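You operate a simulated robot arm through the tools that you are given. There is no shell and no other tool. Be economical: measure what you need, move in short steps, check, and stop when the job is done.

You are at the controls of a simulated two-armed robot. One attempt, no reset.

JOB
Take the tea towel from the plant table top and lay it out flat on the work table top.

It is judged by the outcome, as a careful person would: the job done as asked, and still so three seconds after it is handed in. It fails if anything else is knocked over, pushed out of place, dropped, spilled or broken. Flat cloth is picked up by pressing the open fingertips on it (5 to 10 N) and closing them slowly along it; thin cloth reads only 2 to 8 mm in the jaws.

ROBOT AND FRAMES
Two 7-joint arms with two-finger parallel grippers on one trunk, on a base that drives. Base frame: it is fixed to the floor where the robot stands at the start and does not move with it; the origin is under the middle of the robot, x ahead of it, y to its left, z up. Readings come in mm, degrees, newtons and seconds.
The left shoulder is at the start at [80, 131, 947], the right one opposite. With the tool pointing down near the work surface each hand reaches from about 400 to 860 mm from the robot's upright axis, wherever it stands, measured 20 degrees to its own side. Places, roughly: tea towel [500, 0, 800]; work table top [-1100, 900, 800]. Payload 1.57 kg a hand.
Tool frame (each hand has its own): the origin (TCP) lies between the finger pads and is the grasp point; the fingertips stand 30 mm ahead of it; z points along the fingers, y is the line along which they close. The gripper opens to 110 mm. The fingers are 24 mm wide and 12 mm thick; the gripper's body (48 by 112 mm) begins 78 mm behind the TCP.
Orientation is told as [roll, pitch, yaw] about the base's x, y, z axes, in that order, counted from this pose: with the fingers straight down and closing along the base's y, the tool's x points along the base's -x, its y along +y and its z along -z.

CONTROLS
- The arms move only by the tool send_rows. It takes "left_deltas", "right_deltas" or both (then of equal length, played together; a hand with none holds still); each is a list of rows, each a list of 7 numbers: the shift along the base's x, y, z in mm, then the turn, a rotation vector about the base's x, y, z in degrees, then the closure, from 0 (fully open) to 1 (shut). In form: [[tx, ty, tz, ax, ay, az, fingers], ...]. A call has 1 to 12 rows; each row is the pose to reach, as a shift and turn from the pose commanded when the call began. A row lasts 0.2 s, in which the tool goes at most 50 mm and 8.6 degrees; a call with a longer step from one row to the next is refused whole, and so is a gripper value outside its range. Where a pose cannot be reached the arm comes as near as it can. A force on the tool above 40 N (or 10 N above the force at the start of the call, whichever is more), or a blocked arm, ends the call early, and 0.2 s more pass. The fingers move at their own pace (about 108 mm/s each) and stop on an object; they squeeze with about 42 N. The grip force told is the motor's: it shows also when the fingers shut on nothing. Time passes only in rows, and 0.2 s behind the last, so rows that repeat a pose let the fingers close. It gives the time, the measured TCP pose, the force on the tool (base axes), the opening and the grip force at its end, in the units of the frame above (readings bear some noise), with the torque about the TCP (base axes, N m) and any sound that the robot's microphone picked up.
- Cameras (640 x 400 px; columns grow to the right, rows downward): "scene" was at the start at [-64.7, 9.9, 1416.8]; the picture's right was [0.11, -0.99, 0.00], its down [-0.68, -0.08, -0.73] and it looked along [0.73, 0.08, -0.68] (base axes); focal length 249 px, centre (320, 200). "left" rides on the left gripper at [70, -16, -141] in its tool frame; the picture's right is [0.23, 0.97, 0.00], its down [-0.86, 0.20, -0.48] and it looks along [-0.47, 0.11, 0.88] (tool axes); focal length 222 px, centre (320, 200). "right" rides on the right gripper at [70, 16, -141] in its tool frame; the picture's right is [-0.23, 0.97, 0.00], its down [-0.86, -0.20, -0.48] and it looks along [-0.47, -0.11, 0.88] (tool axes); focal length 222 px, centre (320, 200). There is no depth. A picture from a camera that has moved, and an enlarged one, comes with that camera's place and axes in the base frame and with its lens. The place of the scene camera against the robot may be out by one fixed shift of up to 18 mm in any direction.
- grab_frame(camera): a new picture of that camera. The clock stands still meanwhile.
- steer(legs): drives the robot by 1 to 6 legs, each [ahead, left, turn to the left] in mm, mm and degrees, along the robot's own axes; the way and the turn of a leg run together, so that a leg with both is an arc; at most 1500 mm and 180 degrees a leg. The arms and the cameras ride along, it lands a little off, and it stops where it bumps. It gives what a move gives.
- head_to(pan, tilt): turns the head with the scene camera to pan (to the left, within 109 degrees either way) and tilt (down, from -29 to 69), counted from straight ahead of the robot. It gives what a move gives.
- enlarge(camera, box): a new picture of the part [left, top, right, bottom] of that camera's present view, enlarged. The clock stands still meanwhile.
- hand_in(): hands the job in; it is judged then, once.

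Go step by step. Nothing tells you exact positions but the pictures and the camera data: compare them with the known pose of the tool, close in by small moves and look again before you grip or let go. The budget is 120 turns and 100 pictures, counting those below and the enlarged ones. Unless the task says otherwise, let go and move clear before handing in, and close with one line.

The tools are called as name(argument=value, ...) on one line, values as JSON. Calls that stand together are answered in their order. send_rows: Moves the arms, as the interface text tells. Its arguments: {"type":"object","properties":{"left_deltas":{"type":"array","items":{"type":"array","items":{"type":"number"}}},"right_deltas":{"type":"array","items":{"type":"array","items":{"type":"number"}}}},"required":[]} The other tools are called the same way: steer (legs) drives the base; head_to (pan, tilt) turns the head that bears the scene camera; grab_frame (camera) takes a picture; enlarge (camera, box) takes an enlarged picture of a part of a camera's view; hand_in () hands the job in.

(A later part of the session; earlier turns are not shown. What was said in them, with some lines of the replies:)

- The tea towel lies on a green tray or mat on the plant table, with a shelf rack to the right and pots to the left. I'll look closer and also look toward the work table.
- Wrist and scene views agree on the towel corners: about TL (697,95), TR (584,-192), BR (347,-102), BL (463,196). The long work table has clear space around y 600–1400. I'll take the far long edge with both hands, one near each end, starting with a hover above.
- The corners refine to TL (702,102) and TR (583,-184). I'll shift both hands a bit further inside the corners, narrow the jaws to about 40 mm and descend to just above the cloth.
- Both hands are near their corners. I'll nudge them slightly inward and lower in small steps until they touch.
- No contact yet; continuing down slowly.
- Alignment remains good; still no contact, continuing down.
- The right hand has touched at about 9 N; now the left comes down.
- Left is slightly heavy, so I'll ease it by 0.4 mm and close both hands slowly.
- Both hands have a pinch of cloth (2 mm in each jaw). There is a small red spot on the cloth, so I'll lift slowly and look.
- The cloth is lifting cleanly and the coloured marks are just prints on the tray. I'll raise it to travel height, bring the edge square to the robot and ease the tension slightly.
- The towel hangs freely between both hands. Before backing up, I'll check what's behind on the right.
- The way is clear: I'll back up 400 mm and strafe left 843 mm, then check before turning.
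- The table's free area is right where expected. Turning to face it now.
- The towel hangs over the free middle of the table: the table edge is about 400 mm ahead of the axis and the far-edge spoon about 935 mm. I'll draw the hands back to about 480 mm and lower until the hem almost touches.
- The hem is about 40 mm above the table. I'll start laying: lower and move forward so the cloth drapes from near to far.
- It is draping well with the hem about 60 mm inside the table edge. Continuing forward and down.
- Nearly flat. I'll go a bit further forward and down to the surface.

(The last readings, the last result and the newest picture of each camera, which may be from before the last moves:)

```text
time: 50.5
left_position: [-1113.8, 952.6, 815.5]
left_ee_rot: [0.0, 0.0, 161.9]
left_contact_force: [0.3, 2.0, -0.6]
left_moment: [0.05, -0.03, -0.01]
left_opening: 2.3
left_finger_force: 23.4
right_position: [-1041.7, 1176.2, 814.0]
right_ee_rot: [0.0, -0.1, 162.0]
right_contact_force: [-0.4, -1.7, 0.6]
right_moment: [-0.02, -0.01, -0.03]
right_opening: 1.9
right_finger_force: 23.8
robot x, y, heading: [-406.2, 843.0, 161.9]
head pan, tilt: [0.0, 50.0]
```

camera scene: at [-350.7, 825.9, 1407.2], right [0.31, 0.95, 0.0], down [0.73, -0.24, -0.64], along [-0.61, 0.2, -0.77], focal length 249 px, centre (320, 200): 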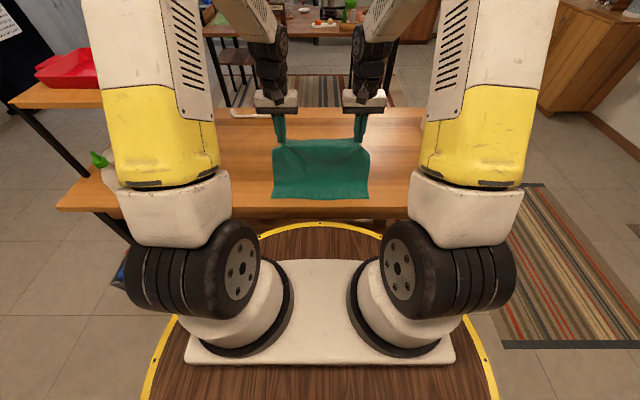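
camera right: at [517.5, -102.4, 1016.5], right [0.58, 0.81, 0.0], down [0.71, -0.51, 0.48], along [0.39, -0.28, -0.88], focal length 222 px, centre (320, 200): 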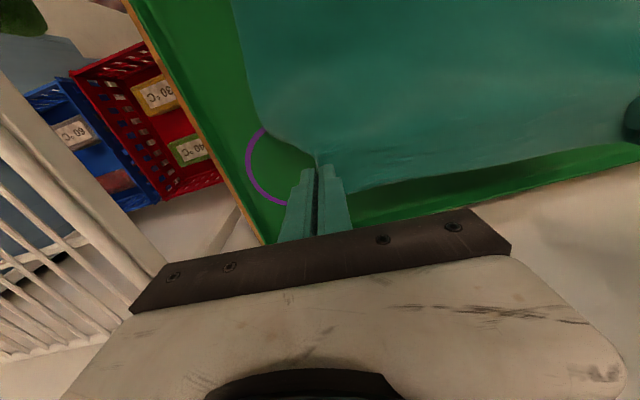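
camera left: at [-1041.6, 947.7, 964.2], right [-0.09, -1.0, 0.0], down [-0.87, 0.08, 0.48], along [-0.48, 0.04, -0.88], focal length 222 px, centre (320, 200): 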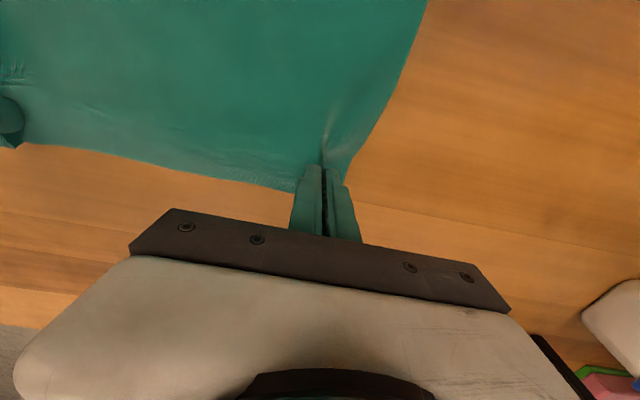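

send_rows(left_deltas=[[0, 0, -2, 0, 0, 0, 1], [0, 0, -4, 0, 0, 0, 1], [0, 0, -4, 0, 0, 0, 1]], right_deltas=[[0, 0, -2, 0, 0, 0, 1], [0, 0, -4, 0, 0, 0, 1], [0, 0, -4, 0, 0, 0, 1]])

enlarge(camera="scene", box=[200, 80, 440, 230])

```text
time: 51.3
left_position: [-1114.3, 954.6, 811.3]
left_ee_rot: [0.1, 0.1, 161.9]
left_contact_force: [2.3, 1.6, 2.2]
left_moment: [0.08, -0.07, 0.03]
left_opening: 2.1
left_finger_force: 23.3
right_position: [-1041.1, 1175.1, 811.3]
right_ee_rot: [0.0, 0.0, 161.8]
right_contact_force: [-1.4, -1.7, 3.8]
right_moment: [-0.02, 0.01, -0.04]
right_opening: 1.7
right_finger_force: 23.2
robot x, y, heading: [-403.2, 844.6, 161.7]
head pan, tilt: [0.0, 50.0]
```

```text
2.67 times, centred on (320, 155) of scene
camera zoom: at [-350.6, 825.9, 1407.2], right [0.31, 0.95, 0.0], down [0.73, -0.24, -0.64], along [-0.61, 0.2, -0.77], focal length 663 px, centre (320, 320)
```

zoom: 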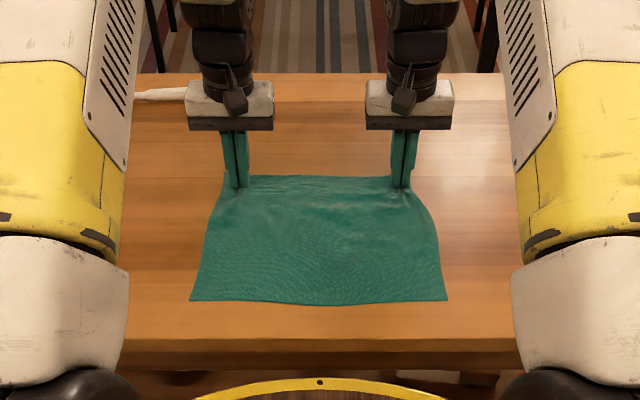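

Both hands touch the table (about 811 mm TCP). I'll open slowly with light pressure so the fingers spread the gathers back out.

send_rows(left_deltas=[[0, 0, 0, 0, 0, 0, 0.97], [0, 0, 0, 0, 0, 0, 0.93], [0, 0, 0, 0, 0, 0, 0.89], [0, 0, 0, 0, 0, 0, 0.85], [0, 0, 0, 0, 0, 0, 0.81], [0, 0, 0, 0, 0, 0, 0.77], [0, 0, 0, 0, 0, 0, 0.73], [0, 0, 0, 0, 0, 0, 0.69], [0, 0, 0, 0, 0, 0, 0.65], [0, 0, 0, 0, 0, 0, 0.62], [0, 0, 0, 0, 0, 0, 0.62]], right_deltas=[[0, 0, 0, 0, 0, 0, 0.97], [0, 0, 0, 0, 0, 0, 0.93], [0, 0, 0, 0, 0, 0, 0.89], [0, 0, 0, 0, 0, 0, 0.85], [0, 0, 0, 0, 0, 0, 0.81], [0, 0, 0, 0, 0, 0, 0.77], [0, 0, 0, 0, 0, 0, 0.73], [0, 0, 0, 0, 0, 0, 0.69], [0, 0, 0, 0, 0, 0, 0.65], [0, 0, 0, 0, 0, 0, 0.62], [0, 0, 0, 0, 0, 0, 0.62]])

grab_frame(camera="left")

grab_frame(camera="right")

enlarge(camera="scene", box=[200, 80, 440, 230])

```text
time: 53.7
left_position: [-1114.4, 953.9, 810.9]
left_ee_rot: [0.0, 0.0, 161.8]
left_contact_force: [0.4, 1.8, 4.9]
left_moment: [-0.01, 0.04, -0.01]
left_opening: 38.7
left_finger_force: 0.1
right_position: [-1041.1, 1175.0, 812.0]
right_ee_rot: [0.0, -0.1, 161.9]
right_contact_force: [-0.8, -2.1, 5.9]
right_moment: [0.15, -0.05, 0.0]
right_opening: 40.3
right_finger_force: 0.0
robot x, y, heading: [-405.3, 846.3, 161.9]
head pan, tilt: [0.0, 50.0]
```

```text
70 pictures are left
camera left: at [-1041.3, 947.2, 952.9], right [-0.09, -1.0, 0.0], down [-0.87, 0.08, 0.48], along [-0.48, 0.04, -0.88], focal length 222 px, centre (320, 200)
```

left: 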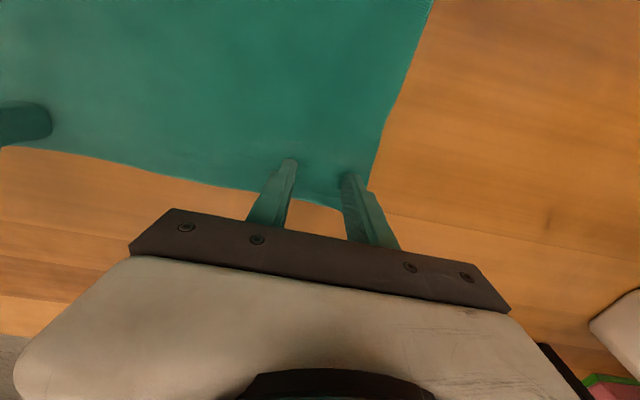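

```text
69 pictures are left
camera right: at [-980.2, 1138.6, 953.9], right [-0.52, -0.86, 0.0], down [-0.75, 0.45, 0.48], along [-0.41, 0.25, -0.88], focal length 222 px, centre (320, 200)
```

right: 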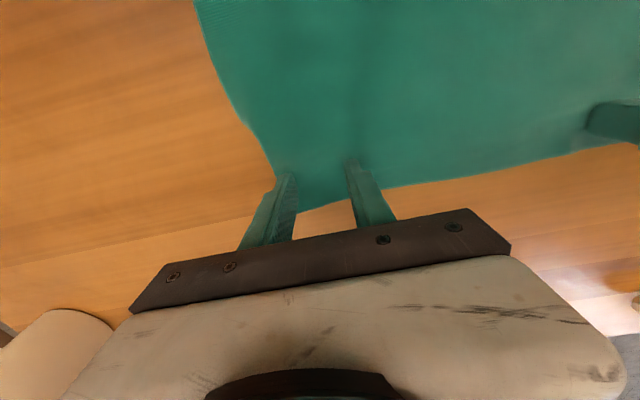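

```text
2.67 times, centred on (320, 155) of scene
camera zoom: at [-350.4, 825.8, 1407.2], right [0.31, 0.95, 0.0], down [0.73, -0.24, -0.64], along [-0.61, 0.2, -0.77], focal length 663 px, centre (320, 320)
```

zoom: 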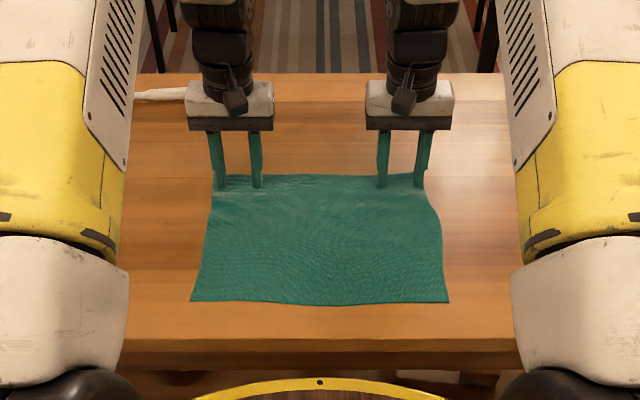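

The gathers opened nicely. With the tips still pressing, I'll slide the hands slightly apart and forward to take out the slack, then lift.

send_rows(left_deltas=[[-2, -2, -0.3, 0, 0, 0, 0.62], [-4, -4, -0.3, 0, 0, 0, 0.62], [-5, -7, -0.3, 0, 0, 0, 0.62], [-5, -7, -0.3, 0, 0, 0, 0.62], [-5, -7, 20, 0, 0, 0, 0.62], [-5, -7, 60, 0, 0, 0, 0.62], [-5, -7, 100, 0, 0, 0, 0.62], [-5, -7, 145, 0, 0, 0, 0.62]], right_deltas=[[0, 3, -0.3, 0, 0, 0, 0.62], [0, 6, -0.3, 0, 0, 0, 0.62], [-1, 9, -0.3, 0, 0, 0, 0.62], [-1, 9, -0.3, 0, 0, 0, 0.62], [-1, 9, 20, 0, 0, 0, 0.62], [-1, 9, 60, 0, 0, 0, 0.62], [-1, 9, 100, 0, 0, 0, 0.62], [-1, 9, 145, 0, 0, 0, 0.62]])

grab_frame(camera="left")

grab_frame(camera="right")

enlarge(camera="scene", box=[200, 80, 440, 230])

```text
time: 55.5
left_position: [-1120.6, 946.5, 960.1]
left_ee_rot: [0.1, 0.0, 161.9]
left_contact_force: [-0.4, -0.3, -0.1]
left_moment: [0.0, 0.0, -0.01]
left_opening: 42.0
left_finger_force: 0.2
right_position: [-1042.9, 1185.9, 957.0]
right_ee_rot: [0.0, 0.0, 161.9]
right_contact_force: [0.3, -1.1, -0.4]
right_moment: [-0.01, -0.02, 0.01]
right_opening: 41.7
right_finger_force: 0.2
robot x, y, heading: [-405.6, 843.8, 161.9]
head pan, tilt: [0.0, 50.0]
```

```text
67 pictures are left
camera left: at [-1048.3, 939.3, 1100.3], right [-0.09, -1.0, 0.0], down [-0.88, 0.08, 0.48], along [-0.48, 0.04, -0.88], focal length 222 px, centre (320, 200)
```

left: 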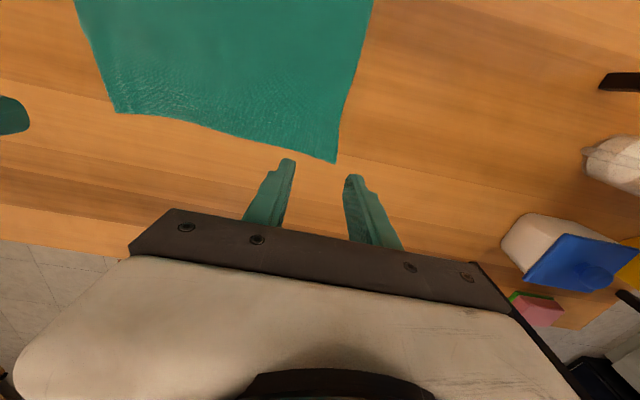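

```text
66 pictures are left
camera right: at [-982.0, 1148.6, 1098.7], right [-0.52, -0.86, 0.0], down [-0.75, 0.45, 0.48], along [-0.41, 0.25, -0.88], focal length 222 px, centre (320, 200)
```

right: 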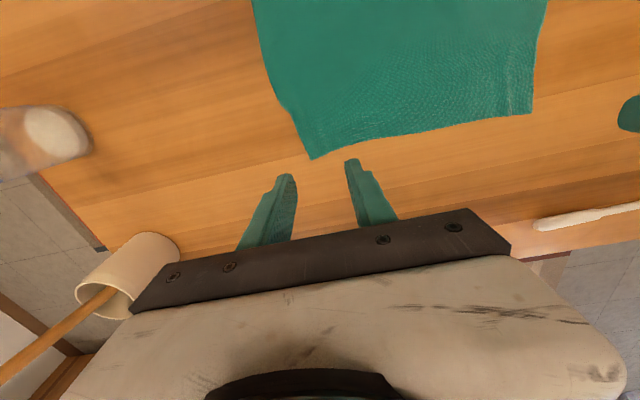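

```text
2.67 times, centred on (320, 155) of scene
camera zoom: at [-351.3, 826.1, 1407.2], right [0.31, 0.95, 0.0], down [0.73, -0.24, -0.64], along [-0.61, 0.2, -0.77], focal length 663 px, centre (320, 320)
```

zoom: 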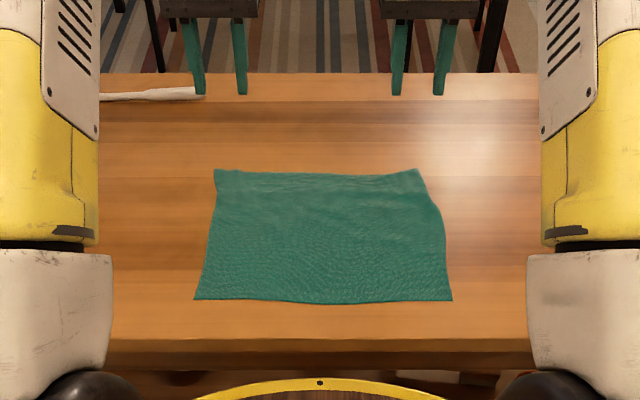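

The towel lies square and almost fully spread. I'll take a closer look at the small ripple along the far edge.

enlarge(camera="scene", box=[265, 130, 375, 200])

enlarge(camera="right", box=[240, 0, 560, 180])

```text
5.71 times, centred on (320, 165) of scene
camera zoom: at [-351.3, 826.1, 1407.2], right [0.31, 0.95, 0.0], down [0.73, -0.24, -0.64], along [-0.61, 0.2, -0.77], focal length 1420 px, centre (320, 400)
```

zoom: 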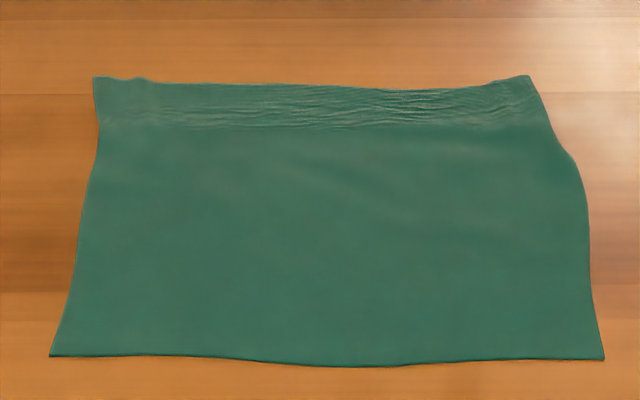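

```text
2.00 times, centred on (400, 90) of right
camera zoom: at [-982.0, 1148.6, 1098.7], right [-0.52, -0.86, 0.0], down [-0.75, 0.45, 0.48], along [-0.41, 0.25, -0.88], focal length 444 px, centre (160, 420)
```

zoom: 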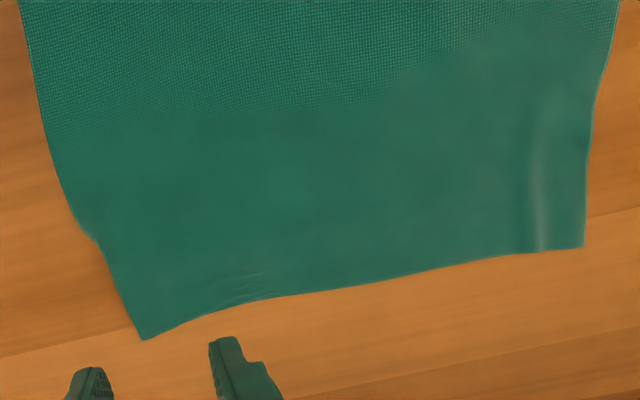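

The towel is flat with only faint ripples and no folds. I'll raise the hands well clear and hand in.

send_rows(left_deltas=[[10, -3, 30, 0, 0, 0, 0.62], [20, -6, 65, 0, 0, 0, 0.62], [30, -9, 100, 0, 0, 0, 0.62], [30, -9, 100, 0, 0, 0, 0.62]], right_deltas=[[10, -3, 30, 0, 0, 0, 0.62], [20, -6, 65, 0, 0, 0, 0.62], [30, -9, 100, 0, 0, 0, 0.62], [30, -9, 100, 0, 0, 0, 0.62]])

grab_frame(camera="scene")

hand_in()

```text
time: 56.5
left_position: [-1088.0, 939.8, 1057.3]
left_ee_rot: [-0.1, 0.0, 162.0]
left_contact_force: [0.4, -0.7, 0.1]
left_moment: [-0.01, 0.03, 0.03]
left_opening: 42.0
left_finger_force: 0.0
right_position: [-1012.3, 1176.0, 1055.8]
right_ee_rot: [0.1, 0.0, 161.9]
right_contact_force: [0.0, 0.2, 0.3]
right_moment: [0.0, 0.03, -0.05]
right_opening: 42.0
right_finger_force: 0.0
robot x, y, heading: [-401.6, 842.5, 161.8]
head pan, tilt: [0.0, 50.0]
```

```text
62 pictures are left
camera scene: at [-350.7, 825.9, 1407.2], right [0.31, 0.95, 0.0], down [0.73, -0.24, -0.64], along [-0.61, 0.2, -0.77], focal length 249 px, centre (320, 200)
```

scene: 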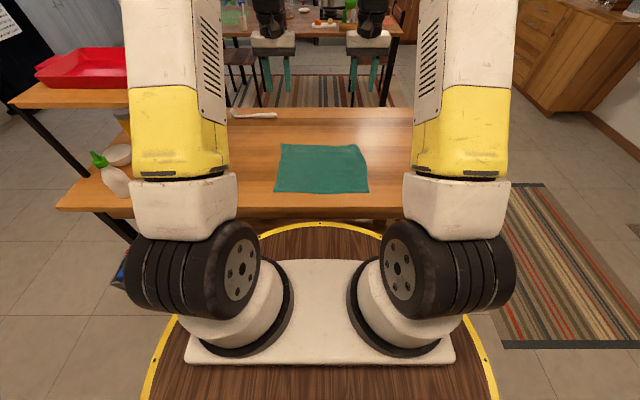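

```text
The job is handed in.
```

The tea towel is off the plant table and laid out flat on the work table, with only faint ripples near the far edge; I saw nothing else disturbed, and both hands are clear.
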